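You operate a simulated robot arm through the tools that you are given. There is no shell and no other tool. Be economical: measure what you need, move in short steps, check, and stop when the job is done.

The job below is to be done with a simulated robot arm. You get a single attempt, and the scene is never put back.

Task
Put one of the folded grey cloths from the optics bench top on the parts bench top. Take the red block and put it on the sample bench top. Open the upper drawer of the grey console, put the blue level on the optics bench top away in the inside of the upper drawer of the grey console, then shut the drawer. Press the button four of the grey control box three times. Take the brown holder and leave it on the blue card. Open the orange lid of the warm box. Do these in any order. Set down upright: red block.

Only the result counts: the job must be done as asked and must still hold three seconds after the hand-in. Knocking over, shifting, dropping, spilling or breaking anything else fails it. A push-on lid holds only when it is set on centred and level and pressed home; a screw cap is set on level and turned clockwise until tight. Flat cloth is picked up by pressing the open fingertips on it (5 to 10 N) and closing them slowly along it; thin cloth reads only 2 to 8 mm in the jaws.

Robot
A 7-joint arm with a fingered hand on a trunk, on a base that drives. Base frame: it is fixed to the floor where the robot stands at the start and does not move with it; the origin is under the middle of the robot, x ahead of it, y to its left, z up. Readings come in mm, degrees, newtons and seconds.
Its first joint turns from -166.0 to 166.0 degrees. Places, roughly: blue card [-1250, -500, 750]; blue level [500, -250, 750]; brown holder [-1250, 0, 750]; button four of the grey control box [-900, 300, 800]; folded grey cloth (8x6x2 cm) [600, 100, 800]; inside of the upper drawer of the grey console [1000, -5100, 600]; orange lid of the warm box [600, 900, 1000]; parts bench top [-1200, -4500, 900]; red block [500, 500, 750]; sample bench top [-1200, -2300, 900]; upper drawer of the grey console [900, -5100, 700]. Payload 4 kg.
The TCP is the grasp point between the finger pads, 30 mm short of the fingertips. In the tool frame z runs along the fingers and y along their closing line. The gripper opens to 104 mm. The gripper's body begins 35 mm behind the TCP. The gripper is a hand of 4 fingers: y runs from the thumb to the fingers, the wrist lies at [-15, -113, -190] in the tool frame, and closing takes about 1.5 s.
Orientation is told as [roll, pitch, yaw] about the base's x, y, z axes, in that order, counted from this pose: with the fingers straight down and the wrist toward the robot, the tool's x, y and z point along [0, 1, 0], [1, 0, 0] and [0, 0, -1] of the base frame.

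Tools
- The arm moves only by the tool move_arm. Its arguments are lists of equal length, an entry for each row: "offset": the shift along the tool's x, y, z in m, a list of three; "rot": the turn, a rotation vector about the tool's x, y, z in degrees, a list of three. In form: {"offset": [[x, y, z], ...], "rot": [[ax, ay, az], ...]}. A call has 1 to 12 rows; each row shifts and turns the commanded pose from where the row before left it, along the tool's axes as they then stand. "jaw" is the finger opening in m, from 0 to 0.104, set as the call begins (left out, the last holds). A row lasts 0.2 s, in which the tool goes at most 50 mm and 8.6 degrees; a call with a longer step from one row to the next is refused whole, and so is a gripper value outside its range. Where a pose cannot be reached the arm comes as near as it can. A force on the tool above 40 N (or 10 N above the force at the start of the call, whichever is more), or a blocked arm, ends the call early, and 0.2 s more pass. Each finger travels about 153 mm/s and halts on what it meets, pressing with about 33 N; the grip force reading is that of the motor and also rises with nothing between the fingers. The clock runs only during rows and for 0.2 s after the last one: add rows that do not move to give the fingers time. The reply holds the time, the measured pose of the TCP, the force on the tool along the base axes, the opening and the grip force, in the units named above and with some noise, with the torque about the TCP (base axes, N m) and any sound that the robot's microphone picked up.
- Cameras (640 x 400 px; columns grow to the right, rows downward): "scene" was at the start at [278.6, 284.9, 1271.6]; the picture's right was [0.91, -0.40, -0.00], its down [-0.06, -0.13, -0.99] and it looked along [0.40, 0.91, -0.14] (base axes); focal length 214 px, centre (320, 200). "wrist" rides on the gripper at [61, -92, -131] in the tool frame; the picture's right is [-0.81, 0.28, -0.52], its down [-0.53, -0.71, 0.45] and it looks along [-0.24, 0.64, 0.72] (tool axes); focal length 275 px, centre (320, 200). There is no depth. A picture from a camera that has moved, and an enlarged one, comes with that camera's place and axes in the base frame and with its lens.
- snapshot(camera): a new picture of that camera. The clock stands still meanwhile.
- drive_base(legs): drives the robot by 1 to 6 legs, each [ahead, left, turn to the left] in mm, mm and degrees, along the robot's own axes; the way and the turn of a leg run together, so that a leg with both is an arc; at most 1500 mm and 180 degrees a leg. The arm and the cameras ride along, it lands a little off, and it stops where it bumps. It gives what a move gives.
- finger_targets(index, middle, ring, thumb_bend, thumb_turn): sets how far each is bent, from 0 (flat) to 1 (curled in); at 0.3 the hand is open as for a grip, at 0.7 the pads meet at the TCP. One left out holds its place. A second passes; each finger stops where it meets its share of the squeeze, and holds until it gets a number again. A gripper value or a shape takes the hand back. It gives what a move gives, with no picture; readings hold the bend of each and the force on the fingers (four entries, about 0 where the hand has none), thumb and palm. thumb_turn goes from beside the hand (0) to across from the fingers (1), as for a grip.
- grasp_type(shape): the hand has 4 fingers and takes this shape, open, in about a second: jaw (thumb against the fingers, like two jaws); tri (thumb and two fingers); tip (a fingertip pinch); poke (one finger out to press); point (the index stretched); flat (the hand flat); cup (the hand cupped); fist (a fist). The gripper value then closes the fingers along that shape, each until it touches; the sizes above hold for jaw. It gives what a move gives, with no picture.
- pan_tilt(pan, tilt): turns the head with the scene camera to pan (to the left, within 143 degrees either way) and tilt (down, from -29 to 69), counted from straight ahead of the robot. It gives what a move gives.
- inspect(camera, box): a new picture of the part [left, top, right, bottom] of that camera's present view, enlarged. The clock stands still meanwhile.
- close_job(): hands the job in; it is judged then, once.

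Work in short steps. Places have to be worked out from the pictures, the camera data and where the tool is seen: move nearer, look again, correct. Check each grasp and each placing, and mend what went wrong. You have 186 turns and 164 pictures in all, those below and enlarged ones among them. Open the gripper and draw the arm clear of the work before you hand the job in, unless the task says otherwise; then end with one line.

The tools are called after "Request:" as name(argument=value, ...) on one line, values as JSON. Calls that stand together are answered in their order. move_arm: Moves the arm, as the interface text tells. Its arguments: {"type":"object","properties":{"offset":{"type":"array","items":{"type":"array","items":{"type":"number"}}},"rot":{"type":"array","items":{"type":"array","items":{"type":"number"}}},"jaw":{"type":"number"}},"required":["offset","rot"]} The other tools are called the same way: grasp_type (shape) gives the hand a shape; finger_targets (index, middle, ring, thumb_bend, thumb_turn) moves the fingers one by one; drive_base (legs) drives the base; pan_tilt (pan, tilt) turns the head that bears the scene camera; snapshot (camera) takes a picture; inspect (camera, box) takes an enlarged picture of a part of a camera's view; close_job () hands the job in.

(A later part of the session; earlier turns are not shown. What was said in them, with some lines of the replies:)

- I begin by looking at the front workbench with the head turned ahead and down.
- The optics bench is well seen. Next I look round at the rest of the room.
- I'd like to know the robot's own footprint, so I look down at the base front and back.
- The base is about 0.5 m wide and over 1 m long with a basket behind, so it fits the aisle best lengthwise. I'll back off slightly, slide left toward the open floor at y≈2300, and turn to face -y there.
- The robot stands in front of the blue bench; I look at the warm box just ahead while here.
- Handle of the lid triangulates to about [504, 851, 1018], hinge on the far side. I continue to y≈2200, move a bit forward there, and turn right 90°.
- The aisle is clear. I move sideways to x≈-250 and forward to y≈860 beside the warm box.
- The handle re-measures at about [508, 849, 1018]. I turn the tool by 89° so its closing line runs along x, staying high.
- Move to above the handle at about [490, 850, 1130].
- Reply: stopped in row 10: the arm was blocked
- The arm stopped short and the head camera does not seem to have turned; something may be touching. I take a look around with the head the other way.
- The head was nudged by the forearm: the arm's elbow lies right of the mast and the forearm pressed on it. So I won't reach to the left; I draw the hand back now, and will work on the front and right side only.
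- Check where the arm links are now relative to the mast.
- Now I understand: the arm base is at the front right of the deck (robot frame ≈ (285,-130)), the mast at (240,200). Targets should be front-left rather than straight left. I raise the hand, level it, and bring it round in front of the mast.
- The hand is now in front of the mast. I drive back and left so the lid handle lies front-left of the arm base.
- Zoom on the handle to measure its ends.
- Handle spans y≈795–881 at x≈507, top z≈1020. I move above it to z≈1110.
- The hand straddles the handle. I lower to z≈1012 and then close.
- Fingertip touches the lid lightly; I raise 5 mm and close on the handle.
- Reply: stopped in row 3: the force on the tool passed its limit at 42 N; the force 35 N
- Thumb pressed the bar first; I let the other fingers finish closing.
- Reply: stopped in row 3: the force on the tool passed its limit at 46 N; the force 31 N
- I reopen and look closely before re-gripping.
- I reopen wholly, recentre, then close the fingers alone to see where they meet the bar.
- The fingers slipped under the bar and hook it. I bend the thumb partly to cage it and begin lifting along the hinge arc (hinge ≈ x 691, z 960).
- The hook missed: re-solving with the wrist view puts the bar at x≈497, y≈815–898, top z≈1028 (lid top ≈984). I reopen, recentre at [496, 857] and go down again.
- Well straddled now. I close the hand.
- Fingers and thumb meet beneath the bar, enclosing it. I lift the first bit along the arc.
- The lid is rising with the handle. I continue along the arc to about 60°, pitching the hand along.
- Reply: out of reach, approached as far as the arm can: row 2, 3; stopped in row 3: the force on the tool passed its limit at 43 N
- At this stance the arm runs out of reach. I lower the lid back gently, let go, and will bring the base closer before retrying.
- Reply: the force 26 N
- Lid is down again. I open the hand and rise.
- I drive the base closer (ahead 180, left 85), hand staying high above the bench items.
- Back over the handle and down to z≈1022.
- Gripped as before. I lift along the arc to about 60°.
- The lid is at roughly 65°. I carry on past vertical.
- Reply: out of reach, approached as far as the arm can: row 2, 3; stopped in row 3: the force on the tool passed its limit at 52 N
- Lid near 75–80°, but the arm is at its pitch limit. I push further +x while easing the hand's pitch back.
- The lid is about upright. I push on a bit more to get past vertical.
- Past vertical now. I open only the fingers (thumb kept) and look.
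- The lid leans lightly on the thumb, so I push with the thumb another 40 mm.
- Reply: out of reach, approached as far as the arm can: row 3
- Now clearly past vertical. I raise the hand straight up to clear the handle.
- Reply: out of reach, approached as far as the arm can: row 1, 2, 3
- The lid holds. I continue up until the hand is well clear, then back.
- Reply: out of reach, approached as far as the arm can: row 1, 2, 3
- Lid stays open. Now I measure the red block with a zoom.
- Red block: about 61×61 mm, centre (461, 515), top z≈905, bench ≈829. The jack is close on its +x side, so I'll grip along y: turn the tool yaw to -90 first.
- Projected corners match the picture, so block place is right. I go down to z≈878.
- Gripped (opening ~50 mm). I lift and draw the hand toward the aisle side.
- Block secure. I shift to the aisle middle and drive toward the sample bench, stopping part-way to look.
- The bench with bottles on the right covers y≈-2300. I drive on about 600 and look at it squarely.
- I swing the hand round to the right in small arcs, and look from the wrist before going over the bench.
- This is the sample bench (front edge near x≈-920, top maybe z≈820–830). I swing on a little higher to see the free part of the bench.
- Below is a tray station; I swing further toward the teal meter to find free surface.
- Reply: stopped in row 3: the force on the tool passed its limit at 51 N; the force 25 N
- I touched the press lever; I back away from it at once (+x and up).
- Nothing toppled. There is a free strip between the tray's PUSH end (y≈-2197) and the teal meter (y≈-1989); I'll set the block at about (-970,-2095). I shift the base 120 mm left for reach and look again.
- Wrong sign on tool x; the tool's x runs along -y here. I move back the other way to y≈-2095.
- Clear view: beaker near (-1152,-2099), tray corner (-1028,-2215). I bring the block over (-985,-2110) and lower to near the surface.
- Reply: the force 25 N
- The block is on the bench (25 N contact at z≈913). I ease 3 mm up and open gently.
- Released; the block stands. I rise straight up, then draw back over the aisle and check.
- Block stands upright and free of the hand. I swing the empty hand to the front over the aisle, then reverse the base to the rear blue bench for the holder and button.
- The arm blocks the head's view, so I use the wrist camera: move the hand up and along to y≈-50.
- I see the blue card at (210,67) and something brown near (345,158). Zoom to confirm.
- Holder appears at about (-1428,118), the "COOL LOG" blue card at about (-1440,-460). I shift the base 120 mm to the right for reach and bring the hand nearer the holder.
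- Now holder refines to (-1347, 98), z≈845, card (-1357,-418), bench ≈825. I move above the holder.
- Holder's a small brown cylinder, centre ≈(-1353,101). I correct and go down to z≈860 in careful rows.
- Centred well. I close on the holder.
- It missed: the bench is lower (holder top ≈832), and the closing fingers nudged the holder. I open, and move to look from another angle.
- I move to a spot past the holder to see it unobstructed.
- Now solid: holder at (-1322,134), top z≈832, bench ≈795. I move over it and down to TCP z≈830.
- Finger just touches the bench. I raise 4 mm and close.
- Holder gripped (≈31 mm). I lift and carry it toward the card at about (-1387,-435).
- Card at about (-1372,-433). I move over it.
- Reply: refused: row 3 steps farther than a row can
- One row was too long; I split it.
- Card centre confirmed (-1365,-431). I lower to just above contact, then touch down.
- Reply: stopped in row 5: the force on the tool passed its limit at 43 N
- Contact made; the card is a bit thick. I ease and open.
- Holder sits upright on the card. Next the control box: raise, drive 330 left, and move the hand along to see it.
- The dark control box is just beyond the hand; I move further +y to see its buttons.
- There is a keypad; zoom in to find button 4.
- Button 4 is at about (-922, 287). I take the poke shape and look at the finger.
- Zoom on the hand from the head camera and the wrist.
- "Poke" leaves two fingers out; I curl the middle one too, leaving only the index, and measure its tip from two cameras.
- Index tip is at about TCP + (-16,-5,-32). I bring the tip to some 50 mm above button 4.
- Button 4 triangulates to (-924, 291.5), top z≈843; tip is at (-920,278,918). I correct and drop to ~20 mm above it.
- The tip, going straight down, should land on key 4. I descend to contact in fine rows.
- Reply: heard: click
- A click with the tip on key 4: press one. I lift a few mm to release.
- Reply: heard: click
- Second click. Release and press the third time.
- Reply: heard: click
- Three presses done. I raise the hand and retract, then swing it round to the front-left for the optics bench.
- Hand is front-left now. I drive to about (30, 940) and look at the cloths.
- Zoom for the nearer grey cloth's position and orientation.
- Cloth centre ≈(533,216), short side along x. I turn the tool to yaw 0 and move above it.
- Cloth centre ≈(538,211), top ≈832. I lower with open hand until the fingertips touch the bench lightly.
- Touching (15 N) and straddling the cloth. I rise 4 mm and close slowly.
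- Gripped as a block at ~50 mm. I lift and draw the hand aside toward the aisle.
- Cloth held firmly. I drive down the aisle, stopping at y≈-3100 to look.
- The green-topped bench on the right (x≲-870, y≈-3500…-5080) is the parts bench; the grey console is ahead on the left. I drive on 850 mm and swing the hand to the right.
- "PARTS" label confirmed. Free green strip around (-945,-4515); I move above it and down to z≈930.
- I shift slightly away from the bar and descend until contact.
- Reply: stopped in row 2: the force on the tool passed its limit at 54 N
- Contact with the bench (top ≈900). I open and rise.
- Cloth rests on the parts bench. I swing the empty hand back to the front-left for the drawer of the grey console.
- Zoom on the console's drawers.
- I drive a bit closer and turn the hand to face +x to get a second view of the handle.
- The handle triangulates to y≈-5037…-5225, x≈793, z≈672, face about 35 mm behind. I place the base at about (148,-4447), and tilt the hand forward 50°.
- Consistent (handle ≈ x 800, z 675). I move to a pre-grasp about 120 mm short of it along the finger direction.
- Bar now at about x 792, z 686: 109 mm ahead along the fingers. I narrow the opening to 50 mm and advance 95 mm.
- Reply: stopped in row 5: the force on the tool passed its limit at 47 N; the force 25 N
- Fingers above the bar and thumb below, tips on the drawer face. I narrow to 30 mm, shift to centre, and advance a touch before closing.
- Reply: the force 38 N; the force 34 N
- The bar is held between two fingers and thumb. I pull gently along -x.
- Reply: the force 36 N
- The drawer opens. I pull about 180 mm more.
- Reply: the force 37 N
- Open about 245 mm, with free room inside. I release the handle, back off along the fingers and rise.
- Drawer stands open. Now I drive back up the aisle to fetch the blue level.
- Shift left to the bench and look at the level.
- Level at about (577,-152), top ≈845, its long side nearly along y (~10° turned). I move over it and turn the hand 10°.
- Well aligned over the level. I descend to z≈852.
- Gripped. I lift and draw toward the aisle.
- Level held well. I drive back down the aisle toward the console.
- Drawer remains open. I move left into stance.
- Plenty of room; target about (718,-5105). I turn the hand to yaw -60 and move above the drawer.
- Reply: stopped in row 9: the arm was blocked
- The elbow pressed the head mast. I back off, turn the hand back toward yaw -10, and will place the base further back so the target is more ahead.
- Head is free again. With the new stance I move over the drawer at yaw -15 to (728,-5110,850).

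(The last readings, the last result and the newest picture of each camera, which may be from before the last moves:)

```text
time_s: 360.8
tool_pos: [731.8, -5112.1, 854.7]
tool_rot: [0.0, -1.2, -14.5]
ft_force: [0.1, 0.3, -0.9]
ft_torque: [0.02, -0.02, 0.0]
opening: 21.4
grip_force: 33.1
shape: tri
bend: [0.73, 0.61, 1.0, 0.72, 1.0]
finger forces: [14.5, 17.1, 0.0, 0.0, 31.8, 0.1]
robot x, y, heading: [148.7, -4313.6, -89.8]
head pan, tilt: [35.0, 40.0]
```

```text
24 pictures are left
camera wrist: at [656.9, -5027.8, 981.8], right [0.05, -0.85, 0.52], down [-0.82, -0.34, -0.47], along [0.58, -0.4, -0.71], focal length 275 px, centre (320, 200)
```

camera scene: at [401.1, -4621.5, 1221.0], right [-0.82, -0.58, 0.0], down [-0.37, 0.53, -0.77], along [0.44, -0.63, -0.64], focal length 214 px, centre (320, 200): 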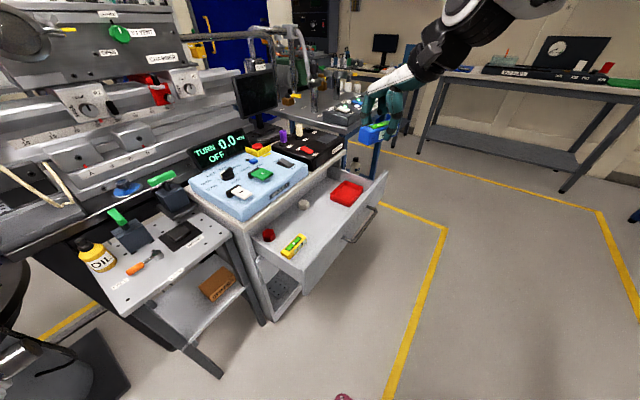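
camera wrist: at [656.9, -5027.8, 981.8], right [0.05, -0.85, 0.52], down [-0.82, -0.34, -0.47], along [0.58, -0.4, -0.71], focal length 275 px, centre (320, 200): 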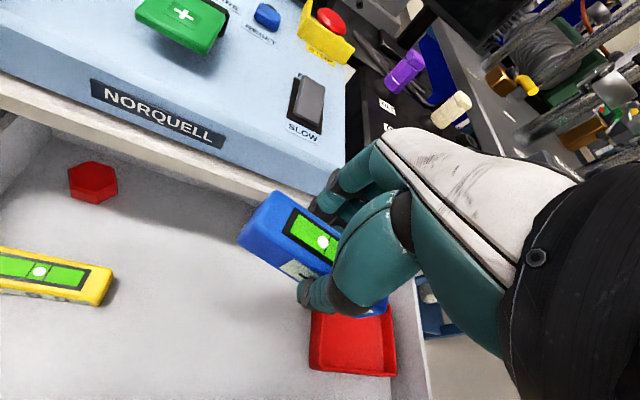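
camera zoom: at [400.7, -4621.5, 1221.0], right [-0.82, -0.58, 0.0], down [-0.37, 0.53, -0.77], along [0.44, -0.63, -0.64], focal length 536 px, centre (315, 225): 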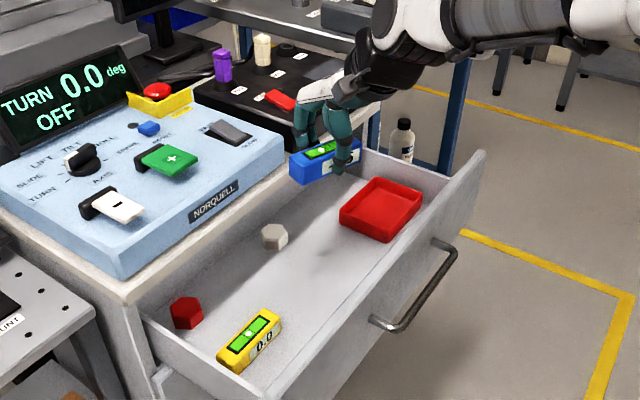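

Clear: level will land between yellow level and red tray. I lower step by step.

Request:
move_arm(offset=[[0, -0.004, 0.03], [0, 0, 0.035], [0, 0, 0.035], [0, 0, 0.03], [0, 0, 0.02]], rot=[[0, 0, 0], [0, 0, 0], [0, 0, 0], [0, 0, 0], [0, 0, 0]])

Request:
inspect(camera="scene", box=[210, 110, 434, 270])

```text
time_s: 362.0
tool_pos: [730.5, -5110.6, 704.5]
tool_rot: [-0.1, -1.0, -14.5]
ft_force: [0.4, 0.2, -1.0]
ft_torque: [0.03, 0.04, 0.0]
opening: 21.3
grip_force: 33.3
shape: tri
bend: [0.73, 0.61, 1.0, 0.72, 1.0]
finger forces: [14.5, 17.1, 0.1, 0.0, 31.6, 0.0]
robot x, y, heading: [150.2, -4311.2, -90.0]
head pan, tilt: [35.0, 40.0]
```

```text
2.50 times, centred on (322, 190) of scene
camera zoom: at [401.0, -4621.4, 1221.0], right [-0.82, -0.58, 0.0], down [-0.37, 0.53, -0.77], along [0.44, -0.63, -0.64], focal length 536 px, centre (315, 225)
```

zoom: 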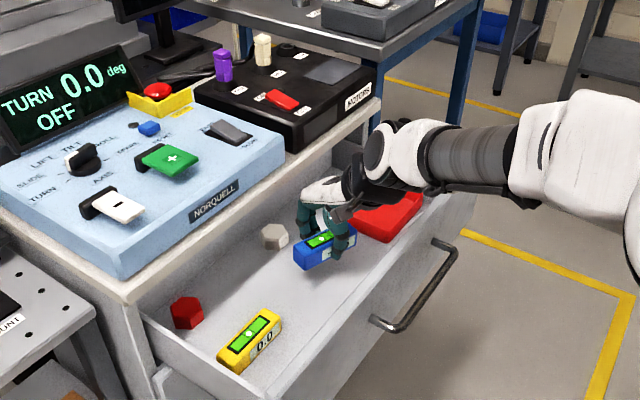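

Good clearance; continue gently to contact.

Request:
move_arm(offset=[[0, 0, 0.01], [0, 0, 0.01], [0, 0, 0.007], [0, 0, 0.006], [0, 0, 0.005], [0, 0, 0.005]], rot=[[0, 0, 0], [0, 0, 0], [0, 0, 0], [0, 0, 0], [0, 0, 0], [0, 0, 0]])

```text
time_s: 363.4
tool_pos: [731.7, -5112.9, 660.1]
tool_rot: [0.0, -1.1, -14.6]
ft_force: [-0.7, -0.6, -1.4]
ft_torque: [0.0, 0.0, 0.01]
opening: 21.5
grip_force: 33.1
shape: tri
bend: [0.73, 0.61, 1.0, 0.72, 1.0]
finger forces: [14.4, 17.1, 0.0, 0.0, 31.5, 0.0]
robot x, y, heading: [149.4, -4313.2, -89.9]
head pan, tilt: [35.0, 40.0]
```

Not yet touching; a few more millimetres.

Request:
move_arm(offset=[[0, 0, 0.006], [0, 0, 0.006], [0, 0, 0.005], [0, 0, 0.005], [0, 0, 0.005], [0, 0, 0.005], [0, 0, 0.005]], rot=[[0, 0, 0], [0, 0, 0], [0, 0, 0], [0, 0, 0], [0, 0, 0], [0, 0, 0], [0, 0, 0]])

Request:
inspect(camera="scene", box=[250, 160, 378, 250])

```text
time_s: 364.1
tool_pos: [735.6, -5112.4, 655.2]
tool_rot: [-0.3, -1.8, -14.7]
ft_force: [0.4, 1.3, 9.2]
ft_torque: [0.05, 0.21, -0.01]
opening: 23.5
grip_force: 33.2
shape: tri
bend: [0.73, 0.6, 1.0, 0.73, 1.0]
finger forces: [17.8, 18.3, 0.1, 0.1, 36.9, 0.0]
robot x, y, heading: [150.7, -4309.7, -89.7]
head pan, tilt: [35.0, 40.0]
stopped in row 3: the force on the tool passed its limit at 44 N (the readings are from after the stop); the commanded pose is now the measured one
```

```text
4.44 times, centred on (314, 205) of scene
camera zoom: at [400.9, -4621.1, 1221.1], right [-0.82, -0.58, 0.0], down [-0.37, 0.53, -0.77], along [0.44, -0.63, -0.64], focal length 953 px, centre (347, 178)
```

zoom: 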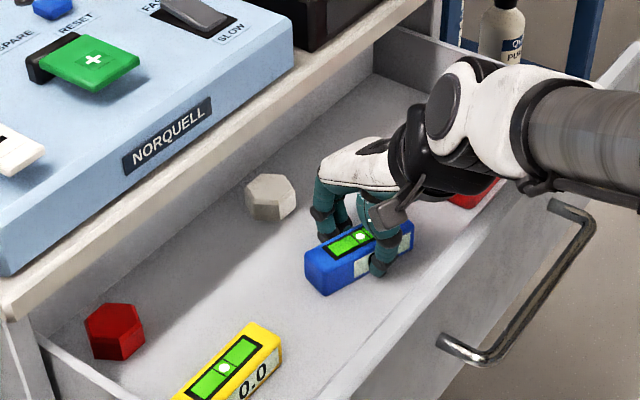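

The level is on the drawer floor. I open and rise straight up.

Request:
move_arm(offset=[[0, 0, -0.001], [0, 0, 0], [0, 0, 0], [0, 0, 0], [0, 0, -0.015], [0, 0, -0.03], [0, 0, -0.04], [0, 0, -0.045], [0, 0, -0.045], [0, 0, -0.045]], rot=[[0, 0, 0], [0, 0, 0], [0, 0, 0], [0, 0, 0], [0, 0, 0], [0, 0, 0], [0, 0, 0], [0, 0, 0], [0, 0, 0], [0, 0, 0]], jaw=0.055)

Request:
inspect(camera="scene", box=[210, 110, 434, 270])

```text
time_s: 366.3
tool_pos: [727.6, -5110.9, 871.9]
tool_rot: [-0.2, -1.6, -14.6]
ft_force: [1.0, -0.2, 0.4]
ft_torque: [0.03, -0.02, -0.03]
opening: 50.6
grip_force: 0.0
shape: tri
bend: [0.74, 0.45, 0.99, 0.7, 1.0]
finger forces: [0.0, 0.0, 0.0, 0.0, 0.1, 0.1]
robot x, y, heading: [150.6, -4312.1, -89.6]
head pan, tilt: [35.0, 40.0]
```

```text
2.50 times, centred on (322, 190) of scene
camera zoom: at [401.2, -4621.6, 1220.9], right [-0.82, -0.58, 0.0], down [-0.37, 0.53, -0.77], along [0.44, -0.63, -0.64], focal length 536 px, centre (315, 225)
```

zoom: 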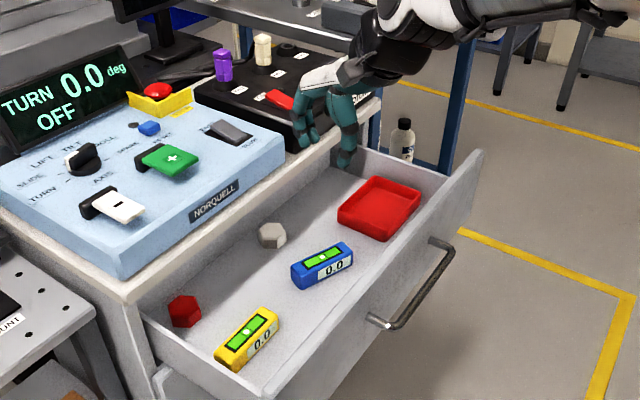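

The blue level lies in the drawer. To close: I bring the hand in front, fingers closed and tilted forward.

Request:
move_arm(offset=[[0, 0, -0.045], [0, 0, -0.045], [-0.011, -0.0425, 0], [-0.011, -0.0425, 0], [-0.011, -0.0425, 0], [-0.011, -0.0425, 0], [-0.011, -0.0425, 0], [-0.011, -0.0425, 0], [-0.011, -0.0425, 0], [0, 0, 0], [0, 0, 0]], rot=[[0, 0, 0], [0, 0, 0], [0, 0, 0], [0, 0, 0], [0, 0, 0], [0, 0, 0], [0, 0, 0], [0, 0, 0], [0, 0, 0], [0, 0, -7.3], [0, 0, -7.3]])

Request:
move_arm(offset=[[0, 0, 0], [0, 0, 0], [0, 0, 0], [0, 0, 0], [0, 0, 0], [0, 0, 0]], rot=[[-8.3, 0, 0], [-8.3, 0, 0], [-8.3, 0, 0], [-8.3, 0, 0], [-8.3, 0, 0], [-8.3, 0, 0]], jaw=0.0)

Request:
drive_base(legs=[[70, 0, 0]])

```text
time_s: 368.7
tool_pos: [419.6, -5108.4, 956.0]
tool_rot: [-0.6, -1.5, 0.0]
ft_force: [0.5, -0.4, 0.5]
ft_torque: [-0.01, 0.02, -0.04]
opening: 50.3
grip_force: 0.1
shape: tri
bend: [0.74, 0.45, 0.99, 0.7, 1.0]
finger forces: [0.0, 0.1, 0.0, 0.1, 0.0, 0.1]
robot x, y, heading: [151.2, -4312.6, -89.6]
head pan, tilt: [35.0, 40.0]
```

```text
time_s: 370.1
tool_pos: [418.8, -5109.2, 955.7]
tool_rot: [-1.1, -51.5, 0.8]
ft_force: [0.4, 0.1, 0.7]
ft_torque: [0.05, 0.05, 0.0]
opening: 0.1
grip_force: 32.7
shape: tri
bend: [0.7, 0.7, 1.0, 0.45, 1.0]
finger forces: [0.0, 0.0, 0.1, 0.1, 0.0, 0.0]
robot x, y, heading: [149.9, -4309.9, -89.6]
head pan, tilt: [35.0, 40.0]
```

```text
time_s: 371.1
tool_pos: [419.1, -5178.2, 955.7]
tool_rot: [-1.0, -51.3, 0.7]
ft_force: [-0.1, -0.1, 0.4]
ft_torque: [0.01, 0.02, 0.0]
opening: 0.1
grip_force: 33.3
shape: tri
bend: [0.7, 0.7, 1.0, 0.45, 1.0]
finger forces: [0.1, 0.0, 0.1, 0.1, 0.1, 0.1]
robot x, y, heading: [149.1, -4385.5, -89.8]
head pan, tilt: [35.0, 40.0]
```

Now down in front of the drawer face, above its bar.

Request:
move_arm(offset=[[0.0088, -0.0213, 0.0322], [0.0088, -0.0213, 0.0322], [0.0088, -0.0213, 0.0322], [0.0088, -0.0213, 0.0322], [0.0088, -0.0213, 0.0322], [0.0088, -0.0213, 0.0322]], rot=[[0, 0, 0], [0, 0, 0], [0, 0, 0], [0, 0, 0], [0, 0, 0], [0, 0, 0]])

Request:
snapshot(camera="scene")

```text
time_s: 372.6
tool_pos: [489.7, -5128.0, 733.9]
tool_rot: [-1.0, -51.5, 0.6]
ft_force: [-0.4, 1.4, 0.6]
ft_torque: [0.0, -0.01, 0.0]
opening: 0.1
grip_force: 33.8
shape: tri
bend: [0.7, 0.7, 1.0, 0.45, 1.0]
finger forces: [0.0, 0.0, 0.0, 0.0, 0.0, 0.0]
robot x, y, heading: [149.0, -4382.9, -90.0]
head pan, tilt: [35.0, 40.0]
```

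```text
20 pictures are left
camera scene: at [401.1, -4691.5, 1221.0], right [-0.82, -0.58, 0.0], down [-0.37, 0.53, -0.77], along [0.44, -0.63, -0.64], focal length 214 px, centre (320, 200)
```

scene: 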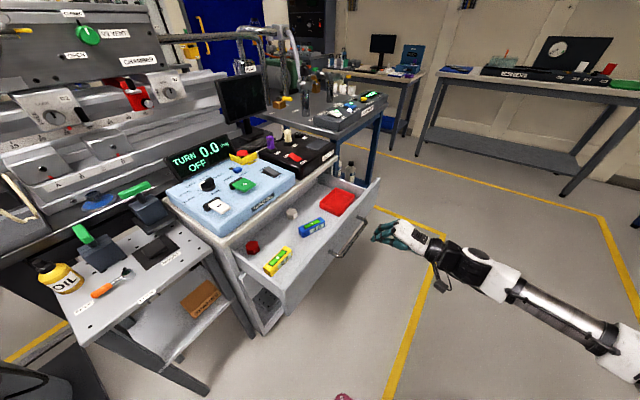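

Hand is in front of the face. I push along +x.

Request:
move_arm(offset=[[0, 0.0156, 0.0196], [0, 0.0156, 0.0196], [0, 0.0125, 0.0156], [0, 0.0125, 0.0156], [0, 0.0125, 0.0156], [0, 0.0125, 0.0156], [0, 0.0125, 0.0156], [0, 0.0125, 0.0156], [0, 0.0125, 0.0156], [0, 0.0125, 0.0156]], rot=[[0, 0, 0], [0, 0, 0], [0, 0, 0], [0, 0, 0], [0, 0, 0], [0, 0, 0], [0, 0, 0], [0, 0, 0], [0, 0, 0], [0, 0, 0]])

Request:
inspect(camera="scene", box=[210, 130, 434, 290])

```text
time_s: 374.8
tool_pos: [699.9, -5127.8, 733.6]
tool_rot: [-1.0, -51.4, 0.7]
ft_force: [0.3, -1.4, -0.2]
ft_torque: [0.03, 0.03, -0.04]
opening: 0.1
grip_force: 33.2
shape: tri
bend: [0.7, 0.7, 1.0, 0.45, 1.0]
finger forces: [0.0, 0.0, 0.0, 0.0, 0.0, 0.1]
robot x, y, heading: [149.2, -4383.1, -89.8]
head pan, tilt: [35.0, 40.0]
```

```text
2.50 times, centred on (322, 210) of scene
camera zoom: at [401.1, -4691.5, 1221.0], right [-0.82, -0.58, 0.0], down [-0.37, 0.53, -0.77], along [0.44, -0.63, -0.64], focal length 536 px, centre (315, 175)
```

zoom: 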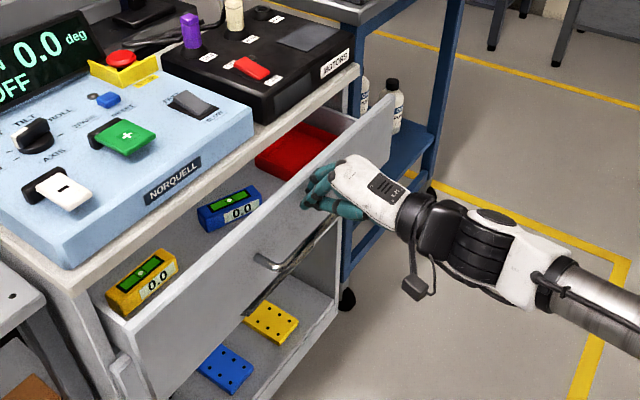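

The drawer is going in. I keep pushing until it stops.

Request:
move_arm(offset=[[0, 0.0094, 0.0117], [0, 0.0094, 0.0117], [0, 0.0094, 0.0117], [0, 0.0062, 0.0078], [0, 0.0062, 0.0078], [0, 0.0062, 0.0078], [0, 0.0062, 0.0078], [0, 0.0062, 0.0078], [0, 0.0062, 0.0078]], rot=[[0, 0, 0], [0, 0, 0], [0, 0, 0], [0, 0, 0], [0, 0, 0], [0, 0, 0], [0, 0, 0], [0, 0, 0], [0, 0, 0]])

Request:
inspect(camera="scene", box=[210, 130, 434, 290])

```text
time_s: 376.4
tool_pos: [782.9, -5129.6, 735.1]
tool_rot: [-0.7, -51.5, 0.6]
ft_force: [-25.4, 7.7, 5.0]
ft_torque: [0.05, 0.04, 0.13]
opening: 0.0
grip_force: 33.2
shape: tri
bend: [0.7, 0.7, 1.0, 0.45, 1.0]
finger forces: [0.1, 14.0, 0.1, 0.0, 0.0, 0.0]
robot x, y, heading: [150.5, -4379.4, -89.6]
head pan, tilt: [35.0, 40.0]
stopped in row 8: the force on the tool passed its limit at 57 N (the readings are from after the stop); the commanded pose is now the measured one
```

```text
2.50 times, centred on (322, 210) of scene
camera zoom: at [399.5, -4691.1, 1221.2], right [-0.82, -0.58, 0.0], down [-0.37, 0.53, -0.77], along [0.44, -0.63, -0.64], focal length 536 px, centre (315, 175)
```

zoom: 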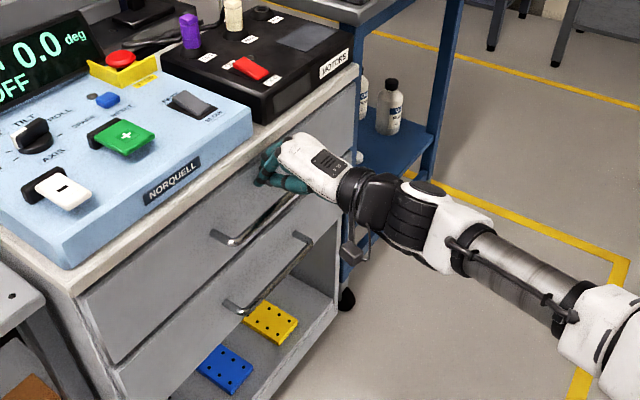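

Shut against the stop. I back off and rise, then check.

Request:
move_arm(offset=[[0, -0.0188, -0.0234], [0, -0.0188, -0.0234], [0, -0.025, -0.0312], [0, -0.025, -0.0312], [0, -0.025, -0.0312], [0, 0.0312, -0.025], [0, 0.0312, -0.025], [0, 0.0312, -0.025], [0, 0.0312, -0.025], [0, 0.0312, -0.025]], rot=[[0, 0, 0], [0, 0, 0], [0, 0, 0], [0, 0, 0], [0, 0, 0], [0, 0, 0], [0, 0, 0], [0, 0, 0], [0, 0, 0], [0, 0, 0]])

Request:
inspect(camera="scene", box=[190, 110, 414, 290])

```text
time_s: 378.6
tool_pos: [605.1, -5128.9, 931.3]
tool_rot: [-0.7, -51.5, 0.4]
ft_force: [0.3, -0.5, 0.5]
ft_torque: [0.01, 0.01, -0.02]
opening: 0.1
grip_force: 33.4
shape: tri
bend: [0.7, 0.7, 1.0, 0.45, 1.0]
finger forces: [0.0, 0.0, 0.1, 0.0, 0.0, 0.1]
robot x, y, heading: [147.5, -4381.5, -89.7]
head pan, tilt: [35.0, 40.0]
```

```text
2.22 times, centred on (302, 200) of scene
camera zoom: at [400.7, -4691.5, 1221.0], right [-0.82, -0.58, 0.0], down [-0.37, 0.53, -0.77], along [0.44, -0.63, -0.64], focal length 477 px, centre (360, 200)
```

zoom: 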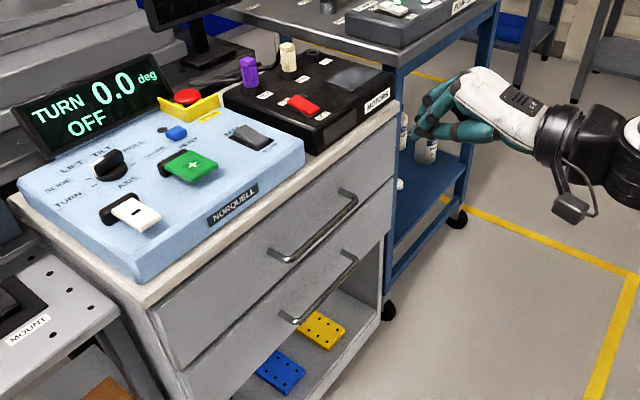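

The drawer is flush. I open the hand and draw the arm clear over the aisle before handing in.

Request:
move_arm(offset=[[0, 0.01, -0.04], [0, 0.01, -0.04], [0, 0.01, -0.04], [0, 0.01, -0.04], [0, 0, 0], [0, 0, 0], [0, 0, 0]], rot=[[0, 0, 0], [0, 0, 0], [0, 0, 0], [0, 0, 0], [0, 0, 0], [0, 0, 0], [0, 0, 0]], jaw=0.104)

Request:
drive_base(legs=[[0, -300, 0], [-1500, 0, 0], [-1500, 0, 0], [-1300, 0, 0]])

Request:
pan_tilt(pan=85, tilt=15)

Request:
snapshot(camera="scene")

```text
time_s: 380.2
tool_pos: [505.1, -5126.8, 1064.8]
tool_rot: [-0.8, -51.4, 0.6]
ft_force: [0.3, 0.4, -0.7]
ft_torque: [0.04, 0.01, -0.01]
opening: 95.8
grip_force: 0.1
shape: tri
bend: [0.3, 0.31, 0.99, 0.31, 0.98]
finger forces: [0.0, 0.0, 0.1, 0.0, 0.0, 0.1]
robot x, y, heading: [148.4, -4382.8, -89.9]
head pan, tilt: [35.0, 40.0]
```

```text
time_s: 402.4
tool_pos: [208.1, -850.7, 1064.7]
tool_rot: [-0.8, -51.4, 0.1]
ft_force: [0.1, -0.4, -0.3]
ft_torque: [0.0, -0.02, 0.03]
opening: 96.2
grip_force: 0.2
shape: tri
bend: [0.3, 0.31, 0.99, 0.31, 0.98]
finger forces: [0.0, 0.0, 0.0, 0.0, 0.0, 0.0]
robot x, y, heading: [-138.0, -105.9, -90.7]
head pan, tilt: [35.0, 40.0]
```

```text
time_s: 403.6
tool_pos: [206.7, -851.1, 1063.5]
tool_rot: [-0.9, -51.4, 0.0]
ft_force: [-0.8, -0.3, -0.1]
ft_torque: [-0.03, -0.02, -0.01]
opening: 95.9
grip_force: 0.0
shape: tri
bend: [0.3, 0.31, 0.99, 0.31, 0.98]
finger forces: [0.0, 0.0, 0.0, 0.1, 0.0, 0.1]
robot x, y, heading: [-137.4, -101.6, -90.3]
head pan, tilt: [85.0, 15.0]
```

```text
16 pictures are left
camera scene: at [152.0, -354.0, 1260.5], right [-0.1, -1.0, 0.0], down [-0.26, 0.02, -0.97], along [0.96, -0.09, -0.26], focal length 214 px, centre (320, 200)
```

scene: 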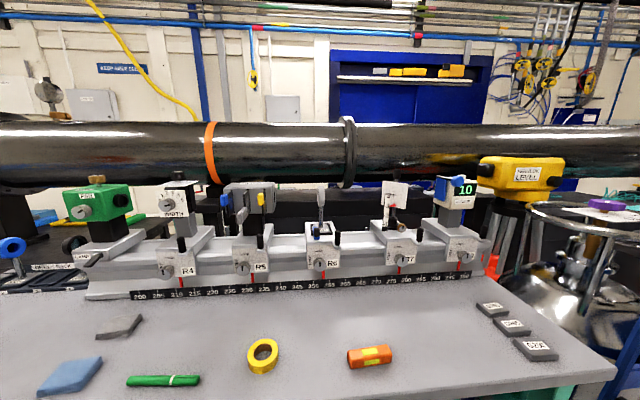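

Request:
pan_tilt(pan=135, tilt=12)

Request:
snapshot(camera="scene")

```text
time_s: 404.7
tool_pos: [207.1, -852.3, 1063.7]
tool_rot: [-0.8, -51.3, 0.0]
ft_force: [0.4, 0.8, -0.3]
ft_torque: [-0.01, 0.03, 0.0]
opening: 95.9
grip_force: 0.2
shape: tri
bend: [0.3, 0.31, 0.99, 0.31, 0.98]
finger forces: [0.0, 0.0, 0.1, 0.0, 0.0, 0.0]
robot x, y, heading: [-137.8, -101.0, -90.4]
head pan, tilt: [135.0, 12.0]
```

```text
15 pictures are left
camera scene: at [125.5, -279.7, 1265.4], right [0.7, -0.71, 0.0], down [-0.15, -0.15, -0.98], along [0.7, 0.69, -0.21], focal length 214 px, centre (320, 200)
```

scene: 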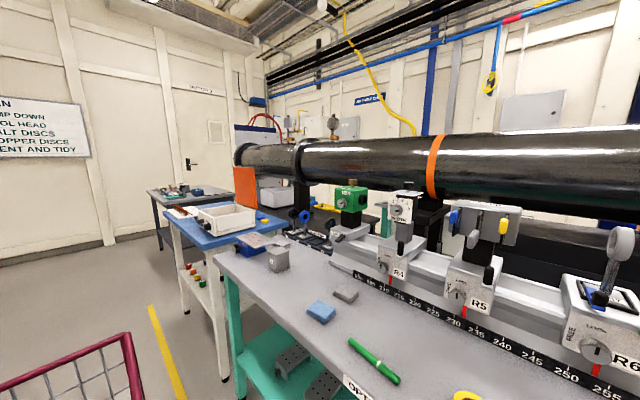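

The lid still stands open, and everything on the optics bench is where it should be. The hand is empty and clear, so I hand the job in.

Request:
close_job()

```text
The job is handed in.
```

All six tasks were carried out and the job is handed in: cloth on the parts bench, red block upright on the sample bench, blue level in the shut upper drawer, button four pressed three times (three clicks heard), brown holder on the blue card and the warm box lid open. While carrying the red block I bumped the sample-bench press with about 50 N; nothing looked knocked over afterwards.
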